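You operate a simulated robot arm through the tools that you are given. There is no shell and no other tool.

The job below is to be done with a simulated robot arm. You get a single attempt, and the scene is never put back.

TASK
Lubricate the bead of the yellow-lined tyre all round on the lube table.
Fine: two pump strokes; lube arm up again at the end; the other tyre stays as it is. Where these are worked on the way, their far stop is far enough and under half their travel is too little: lube arm.
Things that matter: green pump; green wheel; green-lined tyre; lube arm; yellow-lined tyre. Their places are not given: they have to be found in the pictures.

It is judged by the outcome, as a careful person would: the job done as asked, and still so three seconds after it is handed in. It fails if anything else is knocked over, pushed out of place, dropped, spilled or broken.

THE ROBOT
A 6-joint arm with a two-finger gripper, fixed in place. Base frame: the origin is on the floor under the middle of its stand, x ahead of it, y to its left, z up; the work surface is at about z = 0.88. Readings come in m, rad, newtons and seconds.
It reaches about 1.298 m from its shoulder. Its first joint turns from -2.601 to 2.601 rad. Payload 1.57 kg.
The TCP is the grasp point between the finger pads, 0.021 m short of the fingertips. In the tool frame z runs along the fingers and y along their closing line. The gripper opens to 0.07 m; its body begins 0.05 m behind the TCP.
Orientation is told as [roll, pitch, yaw] about the base's x, y, z axes, in that order, counted from this pose: with the fingers straight down and closing along the base's y, the tool's x points along the base's -x, its y along +y and its z along -z.

THE INTERFACE
- The arm moves only by the tool servo_tool. Its argument "series" is a list of rows, each a list of 7 numbers: the shift along the tool's x, y, z in m, then the turn, a rotation vector about the tool's x, y, z in rad, then the closure, from 0 (fully open) to 1 (shut). In form: [[dx, dy, dz, ax, ay, az, hand], ...]. A call has 1 to 20 rows; each row shifts and turns the commanded pose from where the row before left it, along the tool's axes as they then stand. A row lasts 0.2 s, in which the tool goes at most 0.05 m and 0.15 rad; a call with a longer step from one row to the next is refused whole, and so is a gripper value outside its range. Where a pose cannot be reached the arm comes as near as it can. A force on the tool above 60 N (or 10 N above the force at the start of the call, whichever is more), or a blocked arm, ends the call early, and 0.2 s more pass. Each finger travels about 0.0648 m/s and halts on what it meets, pressing with about 30 N; the grip force reading is that of the motor and also rises with nothing between the fingers. The clock runs only during rows and for 0.2 s after the last one: add rows that do not move to give the fingers time. The reply holds the time, the measured pose of the TCP, the force on the tool along the base axes, the opening and the grip force, in the units named above and with some noise, with the torque about the TCP (base axes, N m) and any sound that the robot's microphone picked up.
- Cameras (640 x 400 px; columns grow to the right, rows downward): "scene" is fixed at [0.0473, -0.4996, 1.8001]; the picture's right is [0.49, -0.87, 0.00], its down [-0.65, -0.36, -0.67] and it looks along [0.58, 0.33, -0.75] (base axes); focal length 310 px, centre (320, 200). "wrist" rides on the gripper at [0.079, 0.004, -0.081] in the tool frame; the picture's right is [-0.05, 1.00, 0.00], its down [-0.67, -0.04, -0.74] and it looks along [-0.74, -0.04, 0.67] (tool axes); focal length 256 px, centre (320, 200).
- get_image(camera): a new picture of that camera. No time passes.
- raise_lower(by): slides the trunk up (or, below 0, down) by that many m; the arm rides with it, the base frame stays. It gives what a move gives, with no picture.
- locate(camera, pixels): there is no depth. For up to 12 entries [column, row, z] of the newest picture of that camera ("zoom" is the newest enlarged one), the place [x, y] in the base frame at which the ray of that pixel passes the height z, good to about 0.002 m. No time passes.
- enlarge(camera, box): a new picture of the part [left, top, right, bottom] of that camera's present view, enlarged. No time passes.
- job_done(): hands the job in; it is judged then, once.

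Leave the gripper open and the arm clear of the work at the hand-in unless told otherwise.

The tools are called after ">>>" by a JSON object that holds its "fn" and its "kwargs". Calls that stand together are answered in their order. servo_tool: Moves the arm, as the interface text tells. Its arguments: {"type":"object","properties":{"series":{"type":"array","items":{"type":"array","items":{"type":"number"}}}},"required":["series"]} The other tools are called the same way: raise_lower (by) moves the trunk up or down; get_image (camera) takes a picture; locate (camera, pixels) gives the place at which the rays of pixels pass given heights; enlarge (camera, box) takes an enlarged picture of a part of a camera's view; job_done () hands the job in.

At the start:

```text
time_s: 0.0
tool_pos: [0.68, 0.0286, 1.2676]
ee_rot: [0.0, 0.0, 0.0]
ft_force: [-0.8, -0.3, 0.3]
ft_torque: [0.0, 0.01, 0.01]
width: 0.0698
grasp_force: 0.1
trunk travel left (down, up): [-0.949, 0.021]
```

scene: 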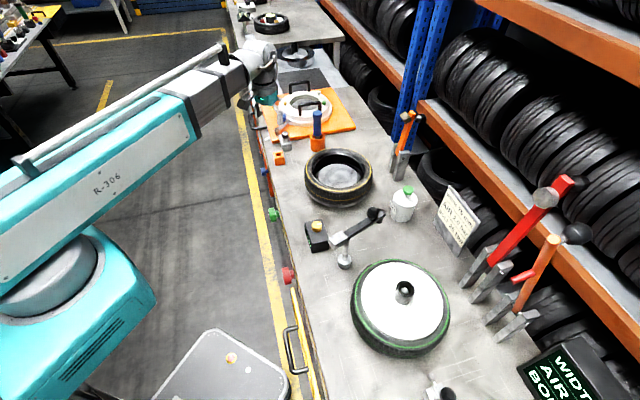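
wrist: 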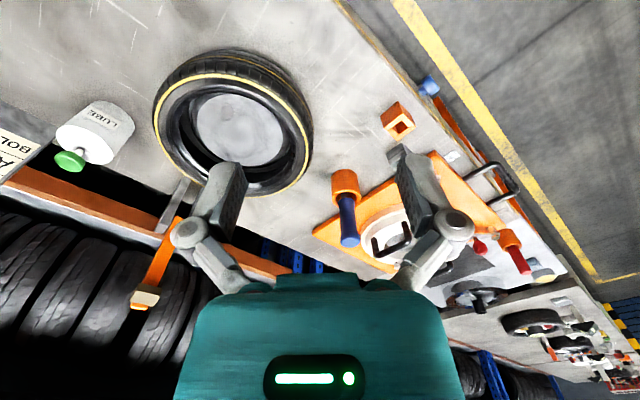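

I see the yellow-lined tyre at about (338,177), a green-capped white lube bottle at (403,204), a swing arm with a black knob at (375,214), and the green-lined tyre with a white top at (402,308). First I will look at these enlarged.

>>> {"fn": "enlarge", "kwargs": {"camera": "scene", "box": [280, 130, 480, 270]}}

>>> {"fn": "enlarge", "kwargs": {"camera": "scene", "box": [250, 240, 640, 400]}}

>>> {"fn": "enlarge", "kwargs": {"camera": "scene", "box": [230, 30, 430, 180]}}

>>> {"fn": "enlarge", "kwargs": {"camera": "scene", "box": [420, 150, 640, 350]}}

>>> {"fn": "enlarge", "kwargs": {"camera": "wrist", "box": [0, 0, 420, 270]}}

```text
2.86 times, centred on (380, 200) of scene
```

zoom: 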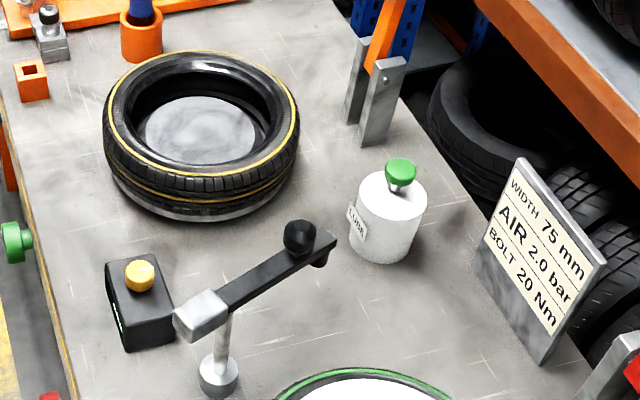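

```text
1.64 times, centred on (445, 320) of scene
```

zoom: 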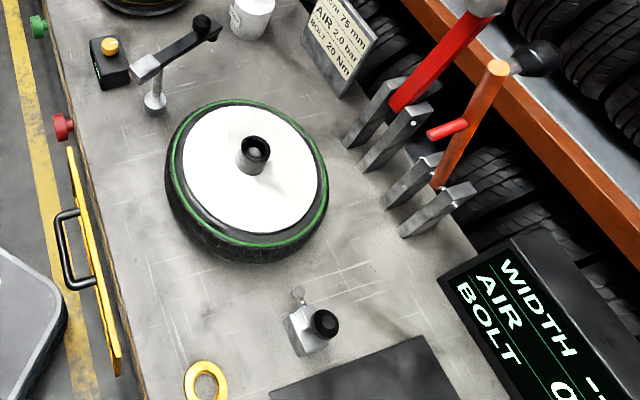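

```text
2.67 times, centred on (330, 105) of scene
```

zoom: 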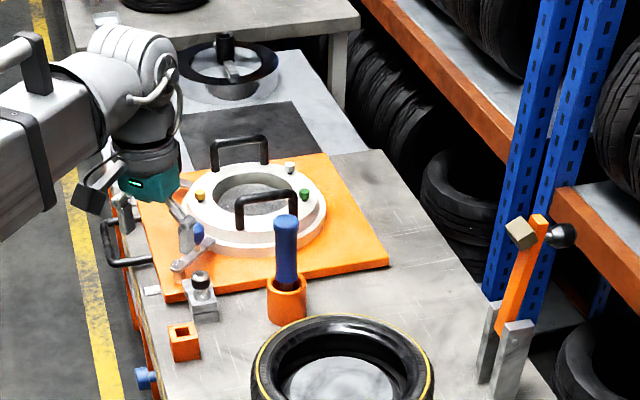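

```text
2.00 times, centred on (530, 250) of scene
```

zoom: 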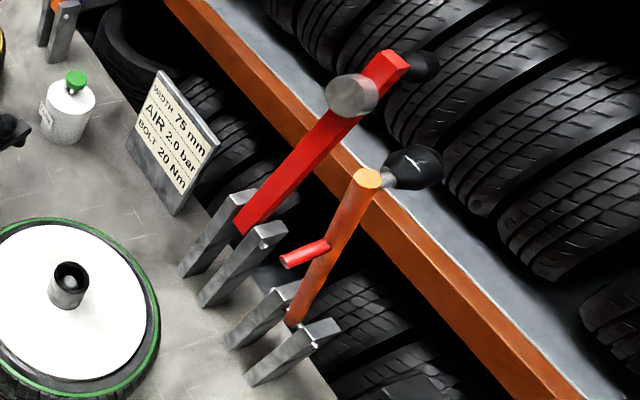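

```text
1.48 times, centred on (210, 135) of wrist
```

zoom: 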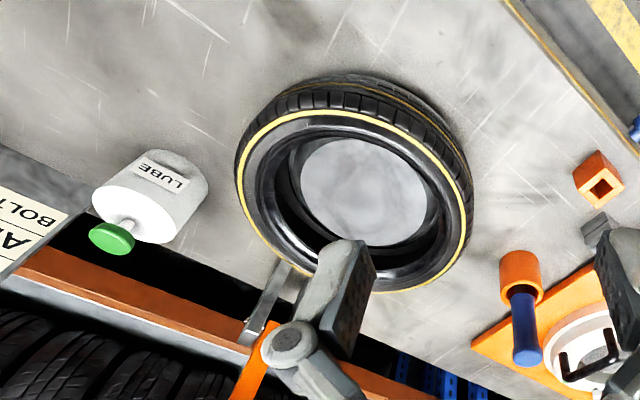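

The lever with a tan pad at (405,130) behind the yellow tyre looks like the lube arm; the green knob at the table's front edge (272,213) looks like the green wheel. I will locate these at guessed heights.

>>> {"fn": "get_image", "kwargs": {"camera": "scene"}}

>>> {"fn": "locate", "kwargs": {"camera": "scene", "pixels": [[338, 177, 0.96], [272, 213, 0.84], [288, 274, 0.84], [265, 172, 0.84], [403, 218, 0.88], [406, 191, 1.0], [395, 175, 0.88], [410, 117, 1.15], [338, 205, 0.88], [317, 245, 0.88], [345, 262, 0.88], [400, 310, 0.96]]}}

>>> {"fn": "enlarge", "kwargs": {"camera": "scene", "box": [370, 90, 450, 190]}}

>>> {"fn": "enlarge", "kwargs": {"camera": "scene", "box": [250, 150, 330, 290]}}

>>> {"fn": "enlarge", "kwargs": {"camera": "scene", "box": [295, 140, 385, 215]}}

```text
taken
```

scene: 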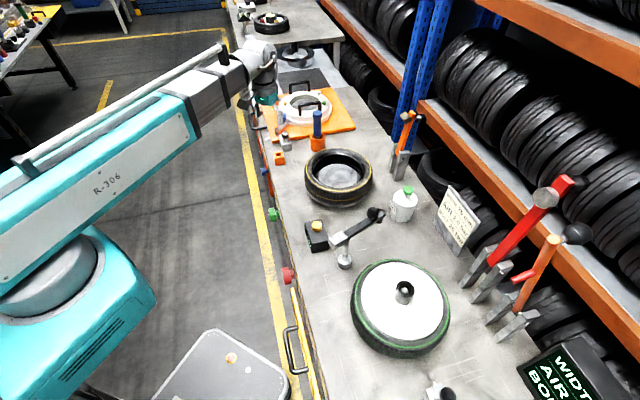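

```text
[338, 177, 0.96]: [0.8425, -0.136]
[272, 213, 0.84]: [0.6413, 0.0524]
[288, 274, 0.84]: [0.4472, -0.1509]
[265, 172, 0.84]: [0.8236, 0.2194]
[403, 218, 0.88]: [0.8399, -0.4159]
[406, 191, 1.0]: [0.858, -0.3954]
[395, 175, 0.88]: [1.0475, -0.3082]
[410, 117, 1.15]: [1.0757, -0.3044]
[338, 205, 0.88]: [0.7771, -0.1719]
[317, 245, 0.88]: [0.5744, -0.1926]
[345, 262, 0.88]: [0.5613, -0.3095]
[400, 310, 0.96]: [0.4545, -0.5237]
```

```text
4.00 times, centred on (410, 140) of scene
```

zoom: 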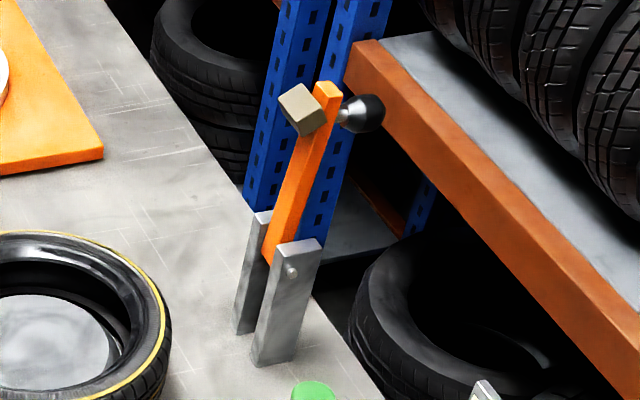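

```text
2.86 times, centred on (290, 220) of scene
```

zoom: 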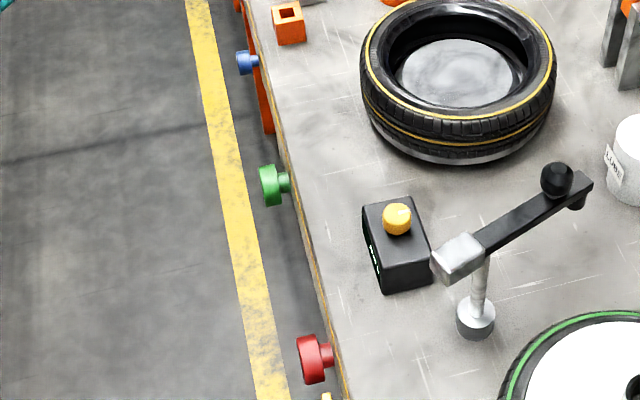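

```text
5.33 times, centred on (340, 178) of scene
```

zoom: 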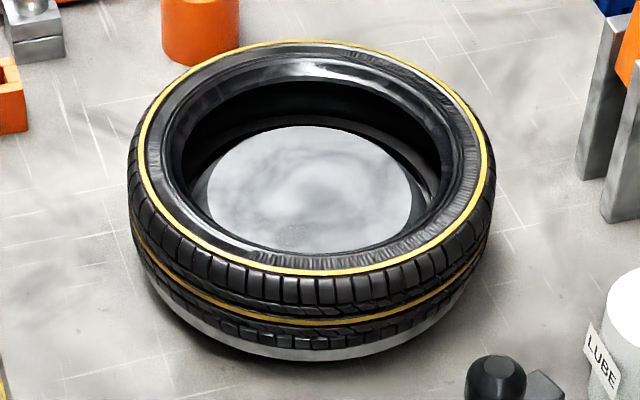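

The yellow tyre sits on a grey disc at about (0.84,-0.14), with the green wheel at (0.64,0.05) straight in front of it on the table edge and the orange lever with tan pad straight behind it. I'll look more closely at the lever and pump in the wrist view, and at the black box.

>>> {"fn": "enlarge", "kwargs": {"camera": "wrist", "box": [100, 170, 230, 320]}}

>>> {"fn": "enlarge", "kwargs": {"camera": "wrist", "box": [370, 40, 560, 200]}}

>>> {"fn": "enlarge", "kwargs": {"camera": "scene", "box": [380, 175, 430, 230]}}

>>> {"fn": "locate", "kwargs": {"camera": "scene", "pixels": [[392, 172.5, 0.88], [398.7, 180.5, 0.88], [395.5, 144, 1.0], [404, 151, 1.0], [272, 206, 0.84], [272, 221, 0.84]]}}

```text
2.67 times, centred on (165, 245) of wrist
```

zoom: 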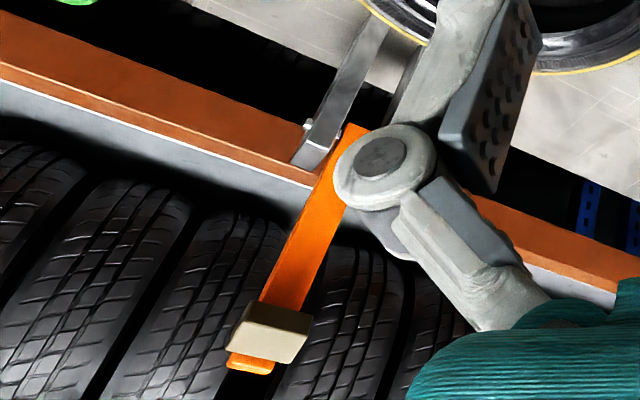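

```text
2.50 times, centred on (465, 120) of wrist
```

zoom: 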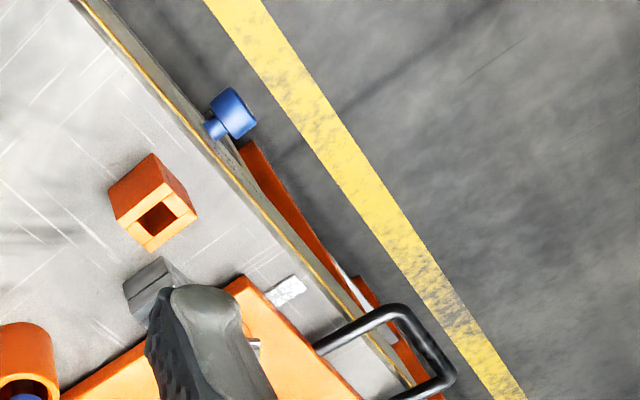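

```text
7.27 times, centred on (405, 202) of scene
```

zoom: 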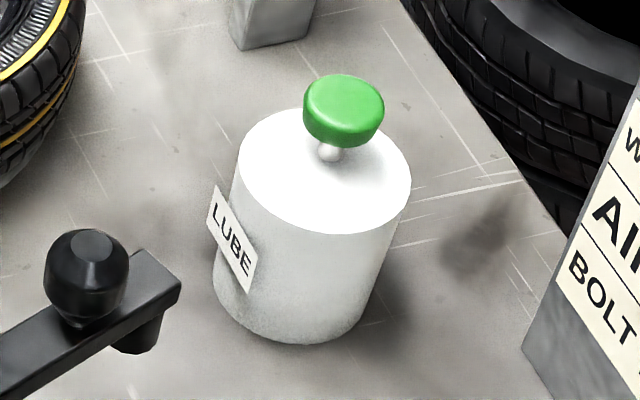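

```text
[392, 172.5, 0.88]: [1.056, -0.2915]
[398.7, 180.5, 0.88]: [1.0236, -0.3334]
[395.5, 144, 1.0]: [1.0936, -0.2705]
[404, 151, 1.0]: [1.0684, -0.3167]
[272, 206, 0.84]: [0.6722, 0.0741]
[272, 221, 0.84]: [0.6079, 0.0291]
```

The pump is a white LUBE can with a green plunger, roughly (0.847,-0.394), top about z 1.02. The lube lever carries its tan pad on the tyre side and its black knob on the back side. The table runs at 45° to the base, so I turn the tool by -45° in yaw so that its closing line lies along the table, and then look again.

>>> {"fn": "servo_tool", "kwargs": {"series": [[0, 0, 0, 0, 0, 0.131, 0], [0, 0, 0, 0, 0, 0.131, 0], [0, 0, 0, 0, 0, 0.131, 0], [0, 0, 0, 0, 0, 0.131, 0], [0, 0, 0, 0, 0, 0.131, 0], [0, 0, 0, 0, 0, 0.13, 0], [0, 0, 0, 0, 0, 0, 0]]}}

>>> {"fn": "get_image", "kwargs": {"camera": "wrist"}}

```text
time_s: 1.6
tool_pos: [0.6782, 0.0292, 1.268]
ee_rot: [0.0, 0.0, -0.787]
ft_force: [-0.4, -0.2, -0.6]
ft_torque: [0.03, 0.0, 0.02]
width: 0.0703
grasp_force: 0.0
trunk travel left (down, up): [-0.949, 0.021]
```

```text
taken
```

wrist: 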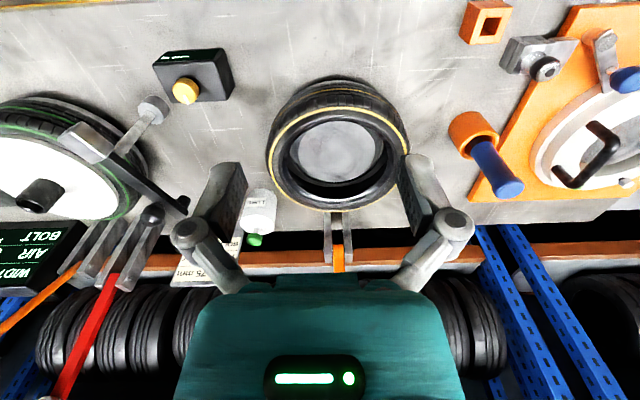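

The table is now square in the wrist view: tyre at (338,155), lever right behind it at (338,250), pump at (257,225). I move at the same height toward the pump, stopping short of it, to look at it closely.

>>> {"fn": "servo_tool", "kwargs": {"series": [[-0.035, -0.021, 0, 0, 0, 0, 0], [-0.035, -0.021, 0, 0, 0, 0, 0], [-0.035, -0.021, 0, 0, 0, 0, 0], [-0.035, -0.021, 0, 0, 0, 0, 0], [-0.035, -0.021, 0, 0, 0, 0, 0], [-0.035, -0.021, 0, 0, 0, 0, 0], [-0.035, -0.021, 0, 0, 0, 0, 0], [-0.035, -0.021, 0, 0, 0, 0, 0], [0, 0, 0, 0, 0, 0, 0]]}}

>>> {"fn": "get_image", "kwargs": {"camera": "wrist"}}

>>> {"fn": "get_image", "kwargs": {"camera": "scene"}}

```text
time_s: 3.6
tool_pos: [0.7588, -0.2879, 1.2681]
ee_rot: [0.0, -0.001, -0.788]
ft_force: [0.1, 0.1, -0.5]
ft_torque: [-0.01, 0.02, -0.01]
width: 0.07
grasp_force: 0.1
trunk travel left (down, up): [-0.949, 0.021]
```

```text
taken
```

wrist: 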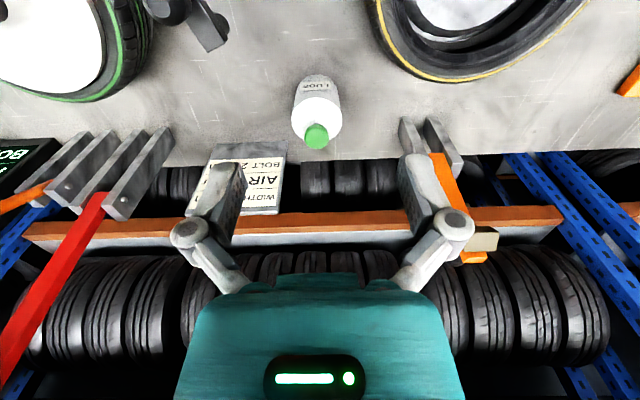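

```text
taken
```

scene: 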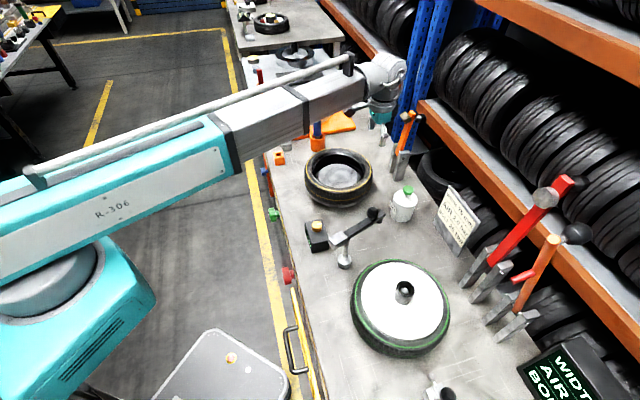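

The pump's green cap is at (316,135) in the wrist view and (405,190) in the scene view. I'll locate it from both cameras to fix its height, and the lever's parts too.

>>> {"fn": "enlarge", "kwargs": {"camera": "wrist", "box": [270, 60, 370, 160]}}

>>> {"fn": "enlarge", "kwargs": {"camera": "wrist", "box": [390, 110, 510, 280]}}

>>> {"fn": "locate", "kwargs": {"camera": "wrist", "pixels": [[316, 135, 1.0], [316, 135, 1.02], [316, 135, 1.04], [316, 80, 0.88]]}}

>>> {"fn": "locate", "kwargs": {"camera": "scene", "pixels": [[408, 189, 1.0], [408, 189, 1.02], [408, 189, 1.04], [403, 218, 0.88], [306.2, 171.4, 0.97], [371.9, 171.4, 0.97], [340, 148.4, 0.97], [341.9, 192.1, 0.97]]}}

```text
4.00 times, centred on (320, 110) of wrist
```

zoom: 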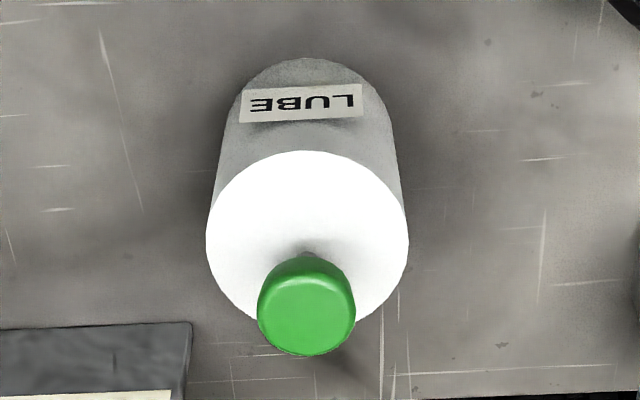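

```text
2.35 times, centred on (450, 195) of wrist
```

zoom: 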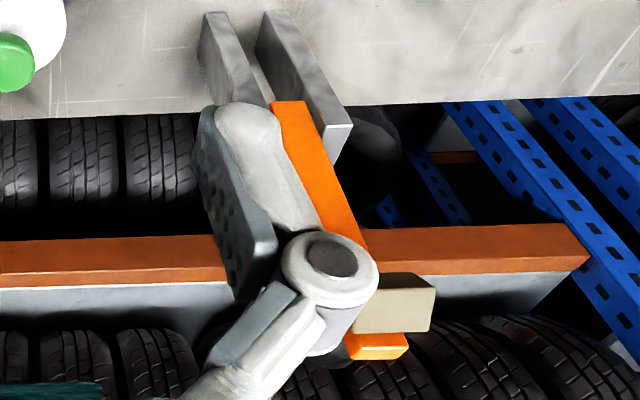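

```text
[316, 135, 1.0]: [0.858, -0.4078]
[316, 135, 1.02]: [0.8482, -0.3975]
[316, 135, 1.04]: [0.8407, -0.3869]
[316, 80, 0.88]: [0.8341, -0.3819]
```

```text
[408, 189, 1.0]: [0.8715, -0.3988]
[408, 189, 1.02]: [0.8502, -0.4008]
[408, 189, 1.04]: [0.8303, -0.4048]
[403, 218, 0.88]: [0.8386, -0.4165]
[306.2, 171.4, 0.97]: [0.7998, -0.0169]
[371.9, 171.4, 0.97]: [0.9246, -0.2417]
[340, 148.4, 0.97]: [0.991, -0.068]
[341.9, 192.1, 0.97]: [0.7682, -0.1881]
```

Both cameras agree on the pump cap at about (0.849,-0.399), z ≈ 1.02. I go right above it at the same height while closing the fingers, and check the sign board's position nearby.

>>> {"fn": "servo_tool", "kwargs": {"series": [[-0.0356, -0.0037, 0, 0, 0, 0, 1], [-0.0356, -0.0037, 0, 0, 0, 0, 1], [-0.0356, -0.0037, 0, 0, 0, 0, 1], [-0.0356, -0.0037, 0, 0, 0, 0, 1], [0, 0, 0, 0, 0, 0, 1]]}}

>>> {"fn": "get_image", "kwargs": {"camera": "wrist"}}

>>> {"fn": "get_image", "kwargs": {"camera": "scene"}}

>>> {"fn": "locate", "kwargs": {"camera": "scene", "pixels": [[434, 227.5, 0.88], [457.5, 256.5, 0.88], [452.5, 186, 1.0], [480, 222.5, 1.0], [452.5, 186, 1.05], [480, 222.5, 1.05]]}}

```text
time_s: 4.8
tool_pos: [0.8477, -0.3991, 1.2686]
ee_rot: [0.0, 0.0, -0.785]
ft_force: [-0.6, 0.2, 0.7]
ft_torque: [-0.01, -0.03, 0.01]
width: 0.0
grasp_force: 28.7
trunk travel left (down, up): [-0.949, 0.021]
```

```text
taken
```

wrist: 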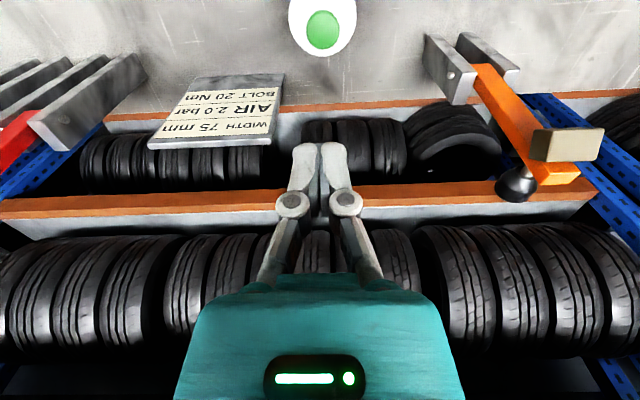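

```text
taken
```

scene: 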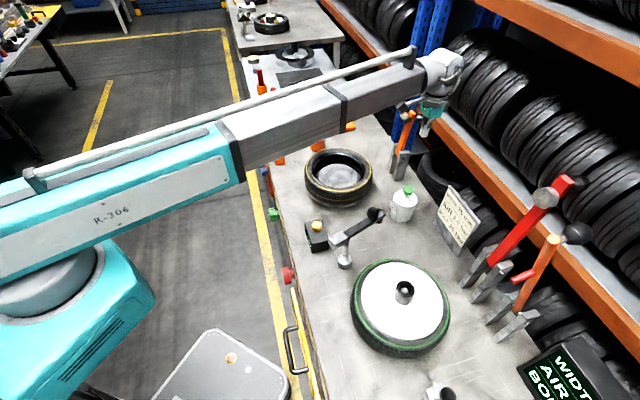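

```text
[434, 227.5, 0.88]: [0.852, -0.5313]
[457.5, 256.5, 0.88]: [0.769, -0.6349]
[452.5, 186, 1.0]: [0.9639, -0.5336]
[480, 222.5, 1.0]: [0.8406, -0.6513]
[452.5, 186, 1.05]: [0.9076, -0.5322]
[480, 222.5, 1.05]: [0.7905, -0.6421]
```

The fingers are closed. The cap is at (322,30) in the wrist view; I check its place from here.

>>> {"fn": "locate", "kwargs": {"camera": "wrist", "pixels": [[322, 30, 1.01], [322, 30, 1.02], [322, 30, 1.03], [515, 185, 1.15], [515, 185, 1.16], [515, 185, 1.17], [565, 145, 1.16], [565, 145, 1.17]]}}

>>> {"fn": "enlarge", "kwargs": {"camera": "wrist", "box": [400, 20, 620, 220]}}

```text
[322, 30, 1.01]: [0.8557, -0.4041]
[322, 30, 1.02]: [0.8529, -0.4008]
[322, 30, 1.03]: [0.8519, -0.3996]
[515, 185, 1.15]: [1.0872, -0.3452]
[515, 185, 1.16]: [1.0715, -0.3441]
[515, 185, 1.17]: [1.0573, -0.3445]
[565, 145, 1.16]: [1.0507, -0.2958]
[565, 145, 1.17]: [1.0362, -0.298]
```

```text
2.00 times, centred on (510, 120) of wrist
```

zoom: 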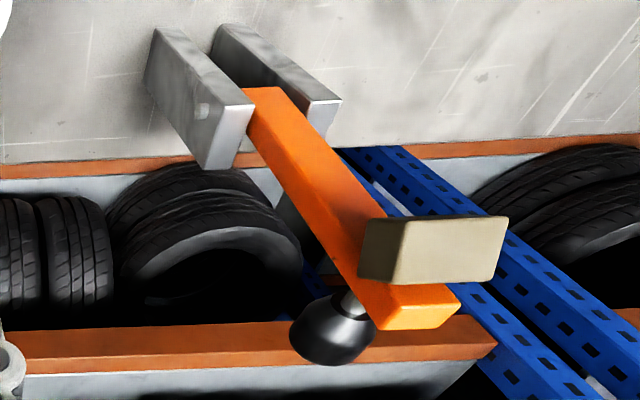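

I centre on the cap and descend to just above it, fingertips at about z 1.045.

>>> {"fn": "servo_tool", "kwargs": {"series": [[-0.004, 0.001, 0.034, 0, 0, 0, 1], [0, 0, 0.034, 0, 0, 0, 1], [0, 0, 0.034, 0, 0, 0, 1], [0, 0, 0.034, 0, 0, 0, 1], [0, 0, 0.034, 0, 0, 0, 1], [0, 0, 0.03, 0, 0, 0, 1], [0, 0, 0, 0, 0, 0, 1]]}}

>>> {"fn": "enlarge", "kwargs": {"camera": "scene", "box": [360, 140, 460, 240]}}

>>> {"fn": "get_image", "kwargs": {"camera": "wrist"}}

```text
time_s: 6.4
tool_pos: [0.8514, -0.4011, 1.2676]
ee_rot: [0.0, 0.001, -0.786]
ft_force: [0.4, -0.2, -1.1]
ft_torque: [-0.01, 0.01, -0.01]
width: 0.0
grasp_force: 28.3
out of reach, approached as far as the arm can: row 1, 2, 3, 4, 5, 6
trunk travel left (down, up): [-0.949, 0.021]
```

```text
4.00 times, centred on (410, 190) of scene
```

zoom: 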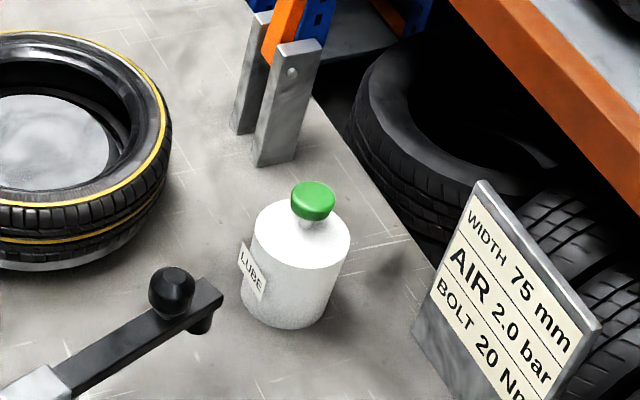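

```text
taken
```

wrist: 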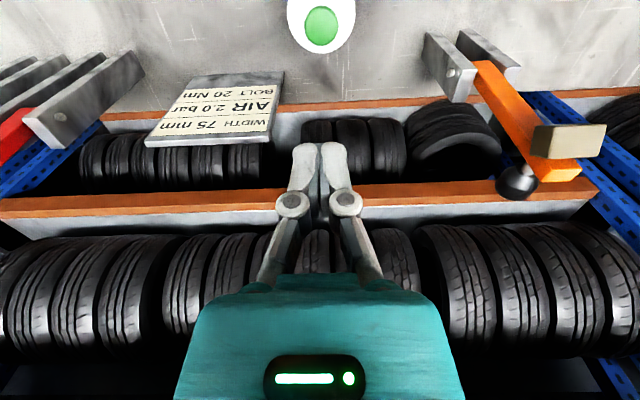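

The sideways shift worked but z stayed at 1.268: the arm reports the descent as out of reach. I'll test with a hold row, then a small upward step, to learn whether the arm itself can change height at all (the links look telescopic, with the trunk doing the height).

>>> {"fn": "servo_tool", "kwargs": {"series": [[0, 0, 0, 0, 0, 0, 1]]}}

>>> {"fn": "servo_tool", "kwargs": {"series": [[0, 0, -0.01, 0, 0, 0, 1], [0, 0, 0, 0, 0, 0, 1]]}}

```text
time_s: 6.8
tool_pos: [0.8525, -0.4015, 1.2663]
ee_rot: [-0.002, 0.0, -0.786]
ft_force: [-0.5, 0.1, -0.3]
ft_torque: [0.01, -0.01, 0.0]
width: 0.0
grasp_force: 28.8
trunk travel left (down, up): [-0.949, 0.021]
```

```text
time_s: 7.4
tool_pos: [0.8515, -0.4012, 1.2669]
ee_rot: [-0.002, 0.0, -0.785]
ft_force: [-0.1, 0.1, 0.8]
ft_torque: [-0.03, 0.05, 0.03]
width: 0.0001
grasp_force: 28.1
out of reach, approached as far as the arm can: row 1
trunk travel left (down, up): [-0.949, 0.021]
```

Height clearly comes only from the trunk: the arm moves horizontally and the trunk raises or lowers. I lower the trunk by 0.18 m to bring the fingertips close above the pump cap.

>>> {"fn": "raise_lower", "kwargs": {"by": -0.18}}

>>> {"fn": "enlarge", "kwargs": {"camera": "scene", "box": [340, 100, 480, 240]}}

>>> {"fn": "get_image", "kwargs": {"camera": "wrist"}}

>>> {"fn": "get_image", "kwargs": {"camera": "scene"}}

```text
time_s: 9.4
tool_pos: [0.8512, -0.4009, 1.0877]
ee_rot: [0.002, 0.001, -0.786]
ft_force: [0.2, 0.2, 0.0]
ft_torque: [0.0, -0.01, -0.02]
width: 0.0001
grasp_force: 28.2
trunk travel left (down, up): [-0.769, 0.201]
```

```text
2.86 times, centred on (410, 170) of scene
```

zoom: 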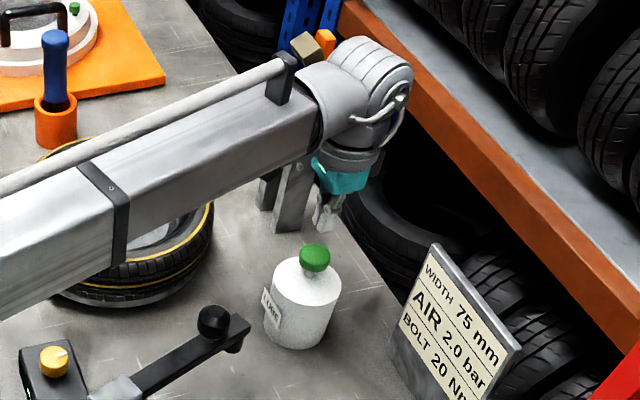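

```text
taken
```

wrist: 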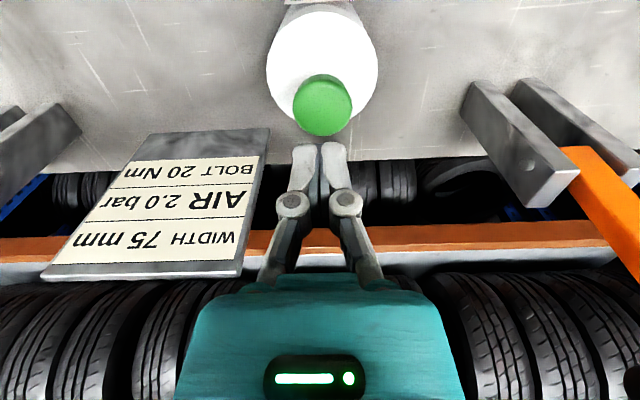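

```text
taken
```

scene: 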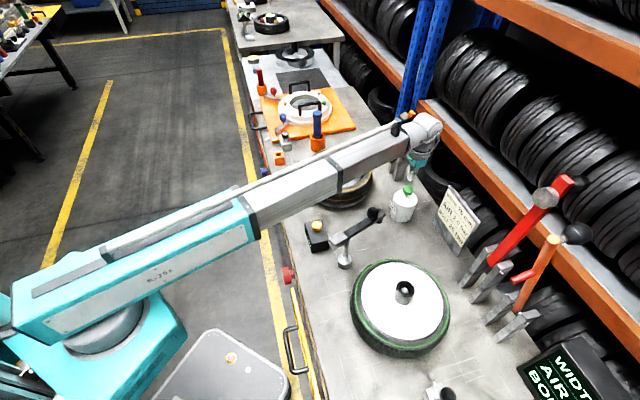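

The fingertips hang about 4 cm above the cap. I check the cap's centre at (322,103) once more before pressing.

>>> {"fn": "locate", "kwargs": {"camera": "wrist", "pixels": [[322, 105, 1.01], [322, 105, 1.02], [322, 105, 1.03], [322, 133, 1.01], [322, 75, 1.02]]}}

>>> {"fn": "enlarge", "kwargs": {"camera": "wrist", "box": [240, 0, 400, 180]}}

```text
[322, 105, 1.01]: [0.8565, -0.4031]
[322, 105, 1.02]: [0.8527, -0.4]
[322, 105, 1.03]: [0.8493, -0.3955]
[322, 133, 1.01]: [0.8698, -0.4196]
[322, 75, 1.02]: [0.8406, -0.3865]
```

```text
2.22 times, centred on (320, 90) of wrist
```

zoom: 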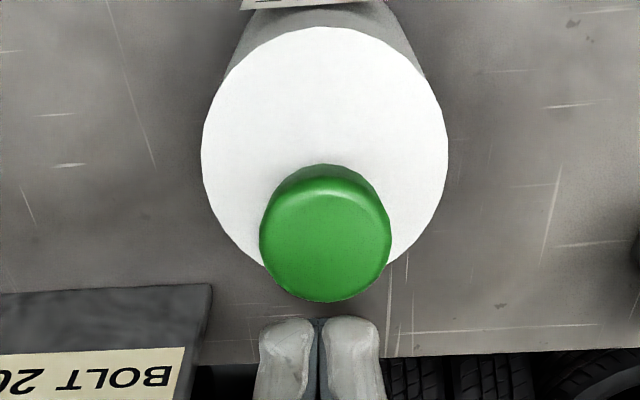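

The cap is centred under the fingertips. I lower by 0.03, then in small steps to feel the contact.

>>> {"fn": "raise_lower", "kwargs": {"by": -0.03}}

>>> {"fn": "get_image", "kwargs": {"camera": "wrist"}}

```text
time_s: 10.2
tool_pos: [0.8524, -0.4002, 1.0576]
ee_rot: [0.0, 0.0, -0.784]
ft_force: [-0.1, -0.1, 0.3]
ft_torque: [-0.01, 0.01, 0.05]
width: 0.0
grasp_force: 28.1
trunk travel left (down, up): [-0.739, 0.231]
```

```text
taken
```

wrist: 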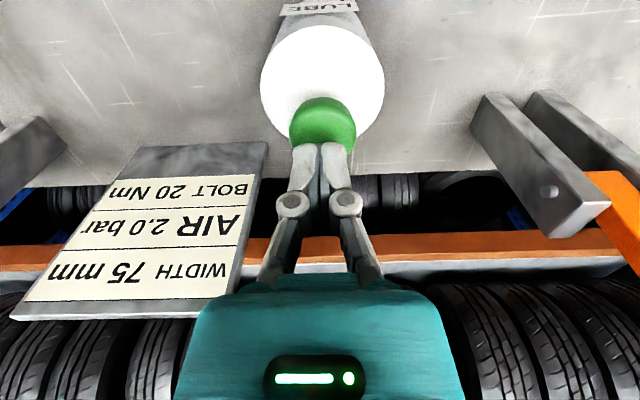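

No contact yet (force 0.3 N). Next step down 1 cm.

>>> {"fn": "raise_lower", "kwargs": {"by": -0.01}}

```text
time_s: 10.7
tool_pos: [0.8521, -0.4008, 1.0487]
ee_rot: [0.0, 0.001, -0.785]
ft_force: [0.1, 0.8, -0.3]
ft_torque: [0.0, -0.03, 0.01]
width: 0.0002
grasp_force: 29.3
trunk travel left (down, up): [-0.729, 0.241]
```

Still no contact. Another small step.

>>> {"fn": "raise_lower", "kwargs": {"by": -0.006}}

```text
time_s: 11.3
tool_pos: [0.8502, -0.4011, 1.0424]
ee_rot: [-0.001, -0.001, -0.785]
ft_force: [0.7, -0.3, 0.0]
ft_torque: [-0.02, -0.02, -0.03]
width: 0.0
grasp_force: 28.2
trunk travel left (down, up): [-0.723, 0.247]
```

>>> {"fn": "enlarge", "kwargs": {"camera": "scene", "box": [380, 140, 450, 230]}}

>>> {"fn": "raise_lower", "kwargs": {"by": -0.006}}

```text
4.44 times, centred on (415, 185) of scene
```

zoom: 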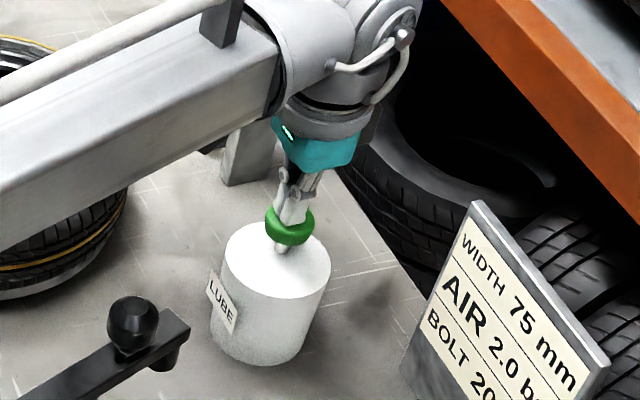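

```text
time_s: 11.8
tool_pos: [0.8518, -0.3999, 1.0366]
ee_rot: [-0.001, 0.001, -0.786]
ft_force: [0.9, -0.3, 1.8]
ft_torque: [-0.05, -0.02, 0.02]
width: 0.0063
grasp_force: 28.5
trunk travel left (down, up): [-0.717, 0.253]
```

Light contact now: 1.8 N, and the fingers have been spread by 6 mm. I look at what is happening at the tips.

>>> {"fn": "enlarge", "kwargs": {"camera": "scene", "box": [380, 140, 450, 230]}}

>>> {"fn": "enlarge", "kwargs": {"camera": "wrist", "box": [240, 50, 400, 220]}}

```text
4.44 times, centred on (415, 185) of scene
```

zoom: 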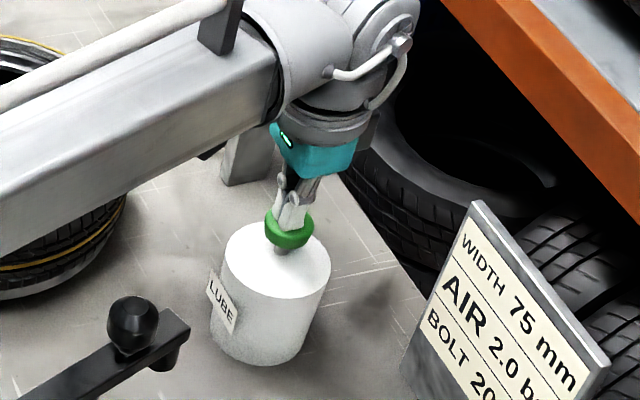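

```text
2.35 times, centred on (320, 135) of wrist
```

zoom: 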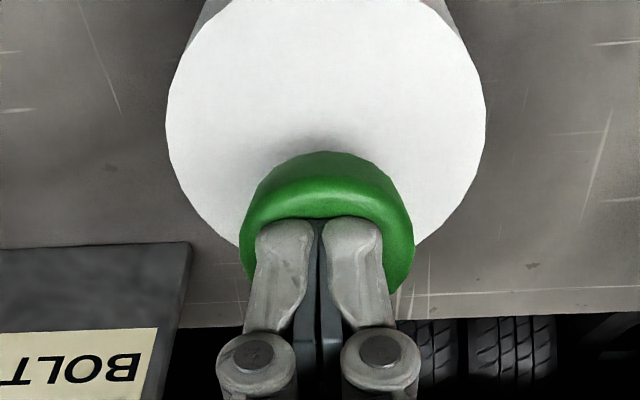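

The tips rest on the cap's dome. I keep pressing down in small steps, watching force and sound.

>>> {"fn": "raise_lower", "kwargs": {"by": -0.006}}

>>> {"fn": "enlarge", "kwargs": {"camera": "wrist", "box": [240, 50, 400, 220]}}

```text
time_s: 12.4
tool_pos: [0.8512, -0.4014, 1.0318]
ee_rot: [-0.002, 0.0, -0.785]
ft_force: [1.2, -1.0, 4.1]
ft_torque: [-0.03, -0.03, -0.01]
width: 0.0061
grasp_force: 28.3
trunk travel left (down, up): [-0.711, 0.259]
```

```text
2.35 times, centred on (320, 135) of wrist
```

zoom: 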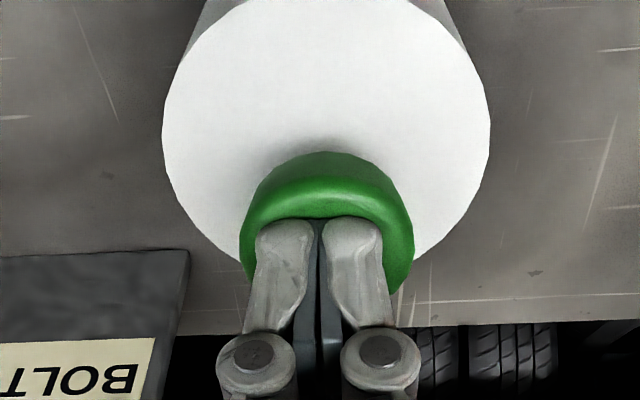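

The cap moves down with the fingers (4.1 N, spring-like). I continue pressing.

>>> {"fn": "raise_lower", "kwargs": {"by": -0.008}}

>>> {"fn": "enlarge", "kwargs": {"camera": "scene", "box": [380, 140, 450, 230]}}

```text
time_s: 12.9
tool_pos: [0.8511, -0.3997, 1.0234]
ee_rot: [-0.001, -0.003, -0.785]
ft_force: [3.7, -1.9, 13.7]
ft_torque: [-0.08, -0.07, 0.0]
width: 0.0057
grasp_force: 29.1
trunk travel left (down, up): [-0.703, 0.267]
```

```text
4.44 times, centred on (415, 185) of scene
```

zoom: 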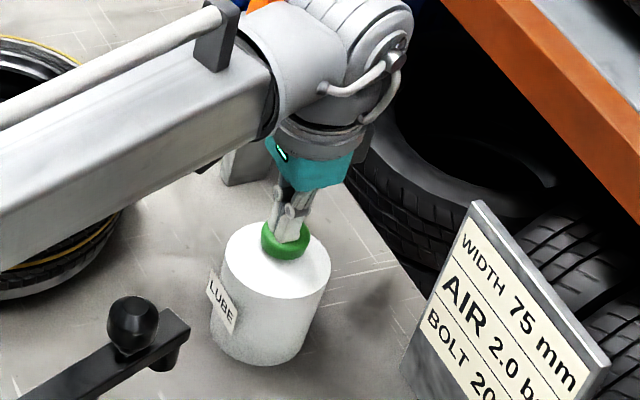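

Force jumped to 13.7 N, and the cap is right down at the can's top. One more 3 mm to be sure it is at the bottom.

>>> {"fn": "raise_lower", "kwargs": {"by": -0.003}}

>>> {"fn": "enlarge", "kwargs": {"camera": "wrist", "box": [240, 50, 400, 220]}}

```text
time_s: 13.5
tool_pos: [0.8512, -0.3999, 1.0237]
ee_rot: [0.003, -0.003, -0.785]
ft_force: [11.7, -5.8, 37.3]
ft_torque: [-0.2, -0.37, -0.02]
width: 0.0061
grasp_force: 28.7
trunk travel left (down, up): [-0.7, 0.27]
```

```text
2.35 times, centred on (320, 135) of wrist
```

zoom: 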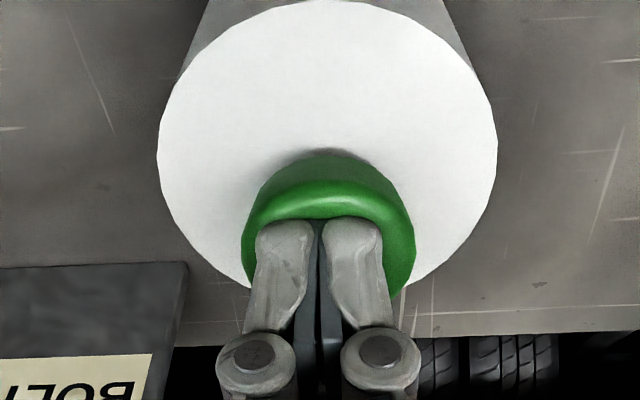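

The plunger is at its bottom stop (no further motion, 37 N). That is stroke one; I raise by 4 cm to let it come up fully and check.

>>> {"fn": "raise_lower", "kwargs": {"by": 0.045}}

>>> {"fn": "enlarge", "kwargs": {"camera": "wrist", "box": [240, 0, 400, 180]}}

>>> {"fn": "enlarge", "kwargs": {"camera": "scene", "box": [380, 140, 450, 230]}}

```text
time_s: 14.3
tool_pos: [0.8526, -0.3999, 1.063]
ee_rot: [0.001, -0.001, -0.785]
ft_force: [0.2, 0.4, -0.4]
ft_torque: [0.02, -0.02, 0.03]
width: 0.0
grasp_force: 29.0
trunk travel left (down, up): [-0.745, 0.225]
```

```text
2.22 times, centred on (320, 90) of wrist
```

zoom: 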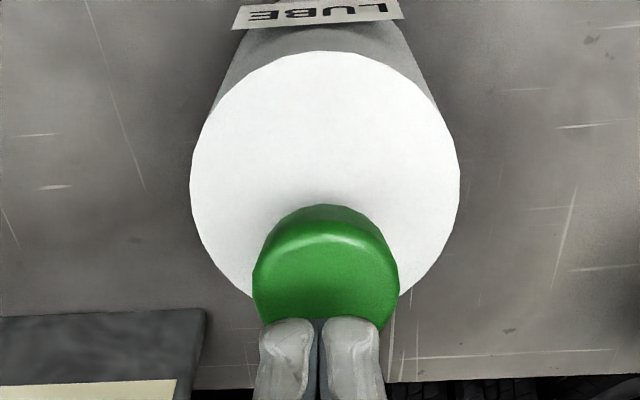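

```text
4.44 times, centred on (415, 185) of scene
```

zoom: 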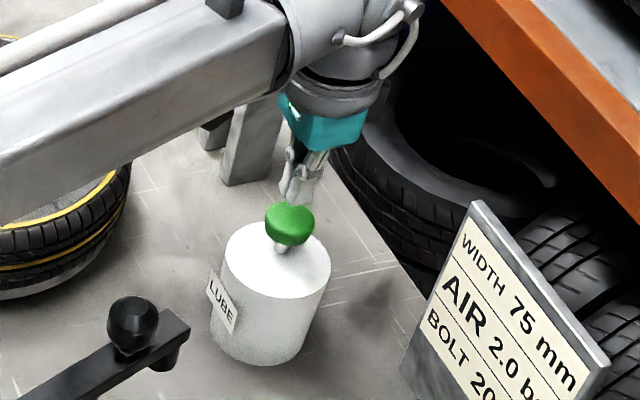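

The cap has sprung back fully and the can has not moved. Second stroke: down to the same bottom (trunk about 4.4 cm lower).

>>> {"fn": "raise_lower", "kwargs": {"by": -0.0435}}

>>> {"fn": "enlarge", "kwargs": {"camera": "scene", "box": [380, 140, 450, 230]}}

```text
time_s: 15.2
tool_pos: [0.8509, -0.4002, 1.0224]
ee_rot: [0.003, -0.004, -0.785]
ft_force: [9.9, -4.5, 26.9]
ft_torque: [-0.16, -0.28, 0.01]
width: 0.0059
grasp_force: 28.7
trunk travel left (down, up): [-0.702, 0.268]
```

```text
4.44 times, centred on (415, 185) of scene
```

zoom: 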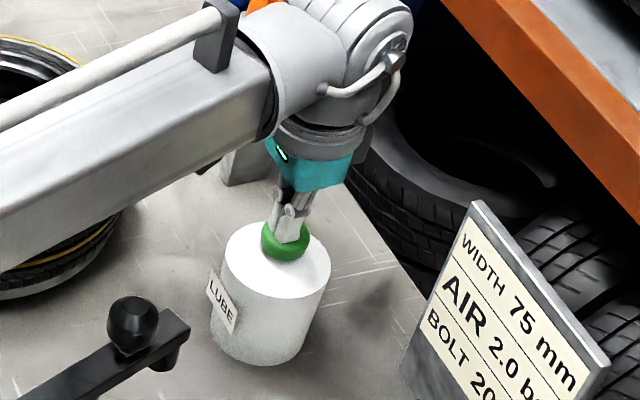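

Bottomed again at the same height (27 N). That is stroke two; now I raise the trunk well clear.

>>> {"fn": "raise_lower", "kwargs": {"by": 0.26}}

>>> {"fn": "get_image", "kwargs": {"camera": "scene"}}

>>> {"fn": "get_image", "kwargs": {"camera": "wrist"}}

```text
time_s: 17.9
tool_pos: [0.8522, -0.4, 1.2804]
ee_rot: [0.0, 0.0, -0.784]
ft_force: [0.1, 0.3, -0.3]
ft_torque: [0.0, -0.01, 0.0]
width: 0.0
grasp_force: 28.7
trunk travel left (down, up): [-0.962, 0.008]
```

```text
taken
```

scene: 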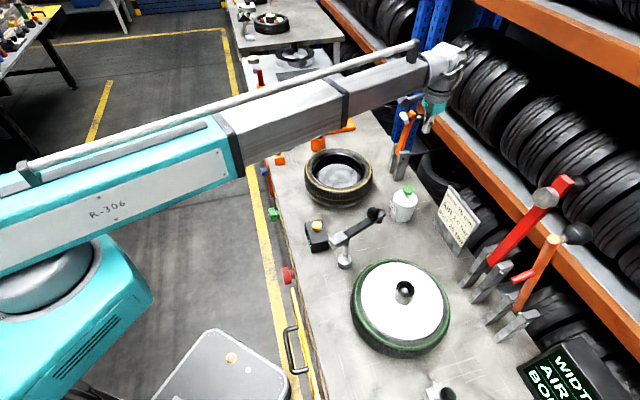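

```text
taken
```

wrist: 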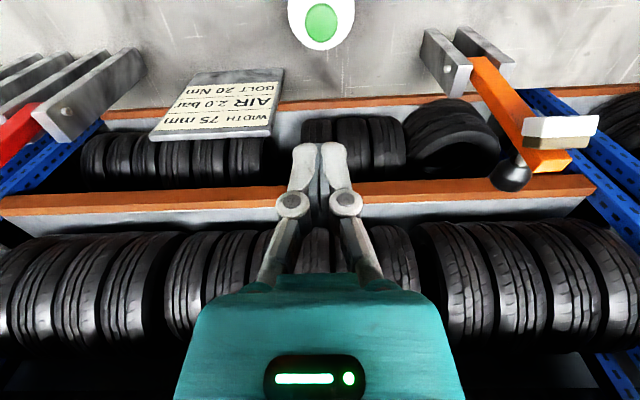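

The pad on the lever now shows white on its front face at (560,125): it has taken lube. Next is the lever: its knob at (511,175) sits on the lever's back. I open the fingers and move at this height along the table until the lever is straight ahead.

>>> {"fn": "servo_tool", "kwargs": {"series": [[-0.003, 0.0395, 0, 0, 0, 0, 0], [-0.003, 0.0395, 0, 0, 0, 0, 0], [-0.003, 0.0395, 0, 0, 0, 0, 0], [-0.003, 0.0395, 0, 0, 0, 0, 0], [-0.003, 0.0395, 0, 0, 0, 0, 0], [0, 0, 0, 0, 0, 0, 0]]}}

>>> {"fn": "get_image", "kwargs": {"camera": "wrist"}}

>>> {"fn": "get_image", "kwargs": {"camera": "scene"}}

```text
time_s: 19.3
tool_pos: [1.0017, -0.2722, 1.2821]
ee_rot: [0.0, -0.001, -0.786]
ft_force: [0.2, -0.6, -0.4]
ft_torque: [0.05, 0.0, 0.02]
width: 0.0701
grasp_force: 0.0
trunk travel left (down, up): [-0.962, 0.008]
```

```text
taken
```

wrist: 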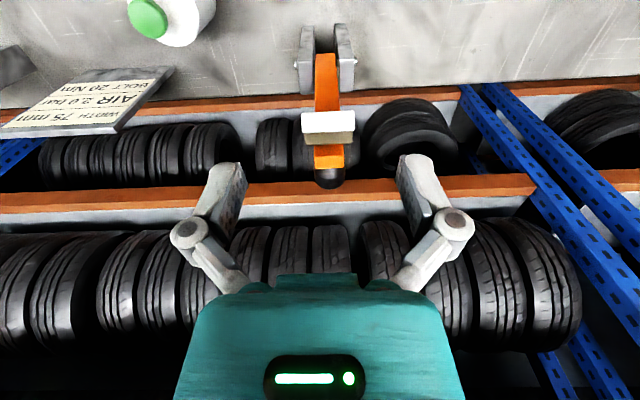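

```text
taken
```

scene: 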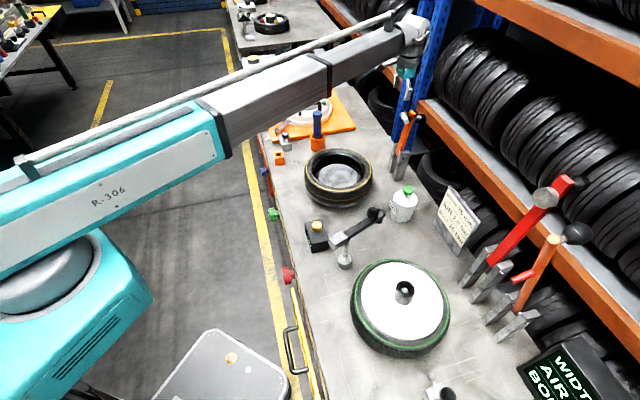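

The lever is now straight ahead: tip at (328,155), knob at (330,178), pad at (328,125). I zoom in and locate its parts.

>>> {"fn": "enlarge", "kwargs": {"camera": "wrist", "box": [270, 20, 390, 200]}}

>>> {"fn": "locate", "kwargs": {"camera": "wrist", "pixels": [[330, 180, 1.14], [330, 180, 1.15], [330, 180, 1.16], [330, 180, 1.17], [328, 145, 1.18], [328, 145, 1.19], [328, 165, 1.19], [328, 112, 1.185]]}}

>>> {"fn": "enlarge", "kwargs": {"camera": "scene", "box": [370, 90, 440, 190]}}

```text
2.22 times, centred on (330, 110) of wrist
```

zoom: 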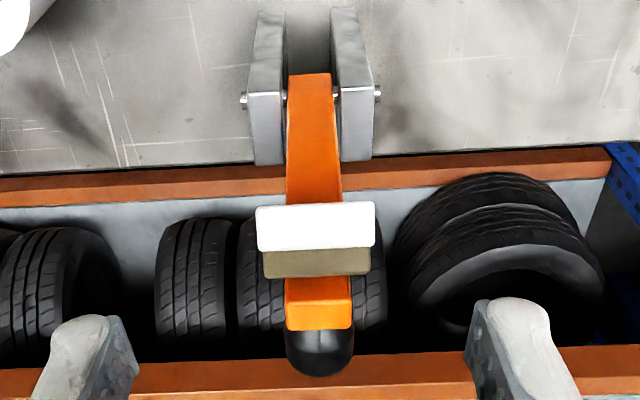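

```text
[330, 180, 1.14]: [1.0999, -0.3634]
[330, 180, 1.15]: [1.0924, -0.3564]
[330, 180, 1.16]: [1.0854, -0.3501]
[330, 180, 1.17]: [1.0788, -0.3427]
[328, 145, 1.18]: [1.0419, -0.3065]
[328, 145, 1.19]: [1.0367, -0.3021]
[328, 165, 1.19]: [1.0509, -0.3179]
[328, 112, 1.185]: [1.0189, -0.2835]
```

```text
4.00 times, centred on (405, 140) of scene
```

zoom: 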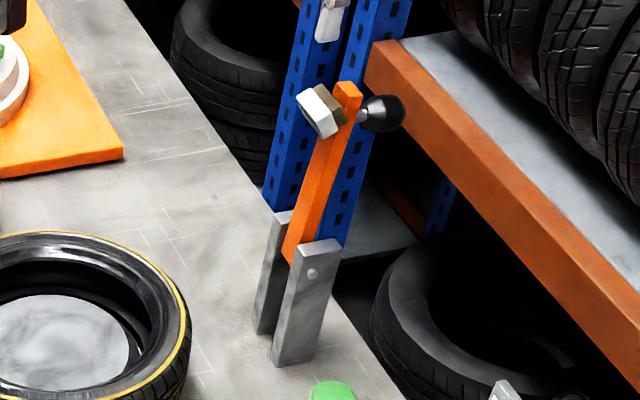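

The lever tip top is at about z 1.19, n (depth) 0.952–0.970; the knob centre is about 4 cm behind it at z ≈ 1.157, 3.3 cm across. I move over the knob at this height with the fingers open, straddling the lever's line, then check.

>>> {"fn": "servo_tool", "kwargs": {"series": [[-0.0337, 0.001, 0, 0, 0, 0, 0], [-0.0337, 0.001, 0, 0, 0, 0, 0], [-0.0337, 0.0007, 0, 0, 0, 0, 0], [0, 0, 0, 0, 0, 0, 0]]}}

>>> {"fn": "get_image", "kwargs": {"camera": "wrist"}}

>>> {"fn": "enlarge", "kwargs": {"camera": "scene", "box": [370, 40, 470, 190]}}

```text
time_s: 20.3
tool_pos: [1.0728, -0.3414, 1.2811]
ee_rot: [-0.002, 0.001, -0.786]
ft_force: [0.2, -1.0, 0.5]
ft_torque: [0.0, 0.01, 0.02]
width: 0.0701
grasp_force: 0.1
trunk travel left (down, up): [-0.962, 0.008]
```

```text
taken
```

wrist: 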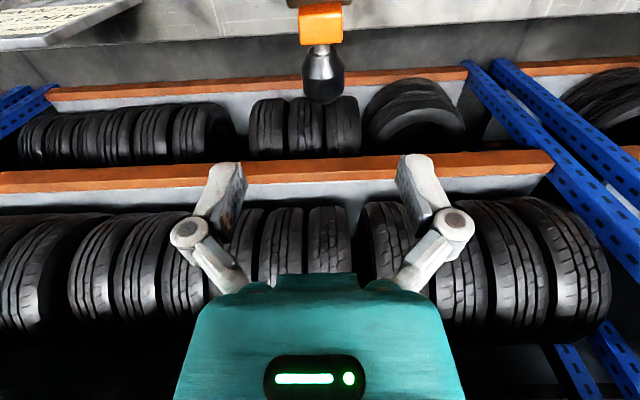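

```text
2.67 times, centred on (420, 115) of scene
```

zoom: 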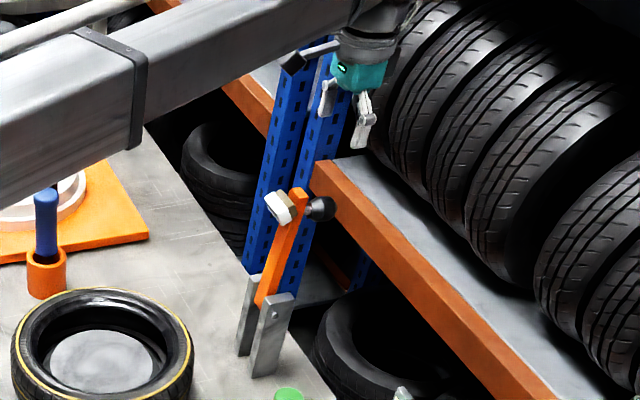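

The knob is now clearly seen: stem at (322,50), knob body rows 55–102. I locate it.

>>> {"fn": "locate", "kwargs": {"camera": "wrist", "pixels": [[322, 75, 1.16], [322, 88, 1.157], [322, 102, 1.15], [322, 52, 1.165], [305, 78, 1.157], [342, 78, 1.157], [321, 25, 1.19], [321, 8, 1.19]]}}

>>> {"fn": "enlarge", "kwargs": {"camera": "wrist", "box": [270, 0, 370, 120]}}

```text
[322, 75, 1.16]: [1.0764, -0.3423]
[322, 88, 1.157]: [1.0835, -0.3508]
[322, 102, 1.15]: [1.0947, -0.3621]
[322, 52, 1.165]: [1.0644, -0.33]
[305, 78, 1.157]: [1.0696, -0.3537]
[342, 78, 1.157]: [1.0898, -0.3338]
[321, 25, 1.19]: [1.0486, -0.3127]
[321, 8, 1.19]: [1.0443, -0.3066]
```

```text
3.33 times, centred on (320, 60) of wrist
```

zoom: 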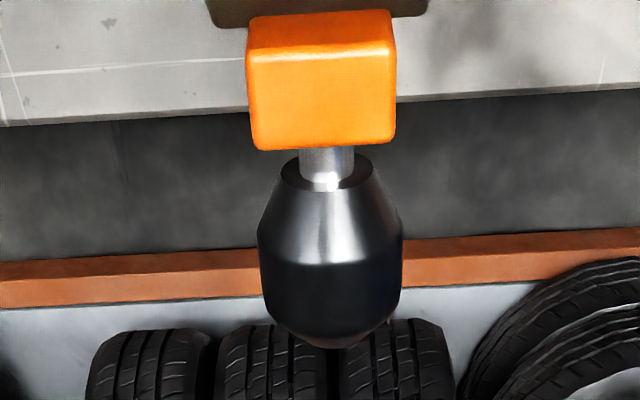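

The knob is a barrel 3.3 cm thick with its axis pointing backwards, centred at about n 1.004, t 0.520. I shift 2 mm and lower the trunk 8 cm first, then look.

>>> {"fn": "servo_tool", "kwargs": {"series": [[-0.003, 0.0025, 0, 0, 0, 0, 0], [0, 0, 0, 0, 0, 0, 0]]}}

>>> {"fn": "raise_lower", "kwargs": {"by": -0.08}}

>>> {"fn": "get_image", "kwargs": {"camera": "wrist"}}

>>> {"fn": "enlarge", "kwargs": {"camera": "scene", "box": [370, 70, 450, 180]}}

```text
time_s: 20.9
tool_pos: [1.0785, -0.3419, 1.2807]
ee_rot: [-0.001, -0.001, -0.786]
ft_force: [0.3, -0.4, -0.4]
ft_torque: [-0.01, 0.05, 0.0]
width: 0.0699
grasp_force: 0.0
trunk travel left (down, up): [-0.962, 0.008]
```

```text
time_s: 22.1
tool_pos: [1.0783, -0.341, 1.2001]
ee_rot: [0.0, 0.001, -0.785]
ft_force: [0.1, -0.1, -0.6]
ft_torque: [0.02, 0.01, -0.05]
width: 0.07
grasp_force: 0.0
trunk travel left (down, up): [-0.882, 0.088]
```

```text
taken
```

wrist: 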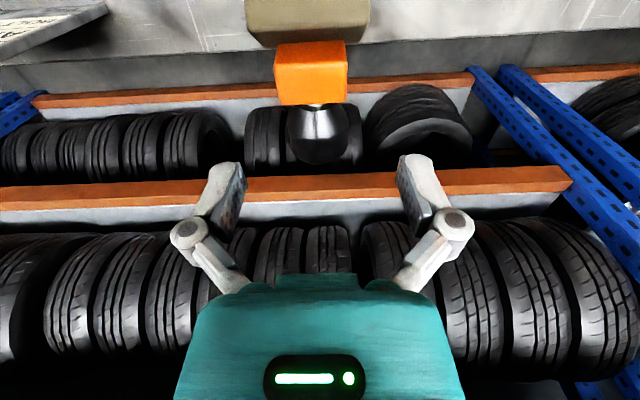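

```text
3.64 times, centred on (410, 125) of scene
```

zoom: 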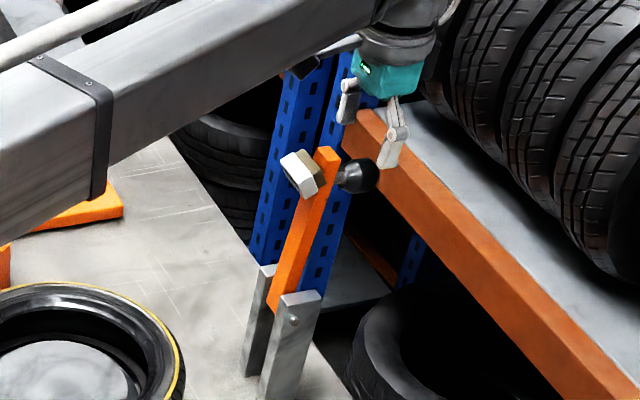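

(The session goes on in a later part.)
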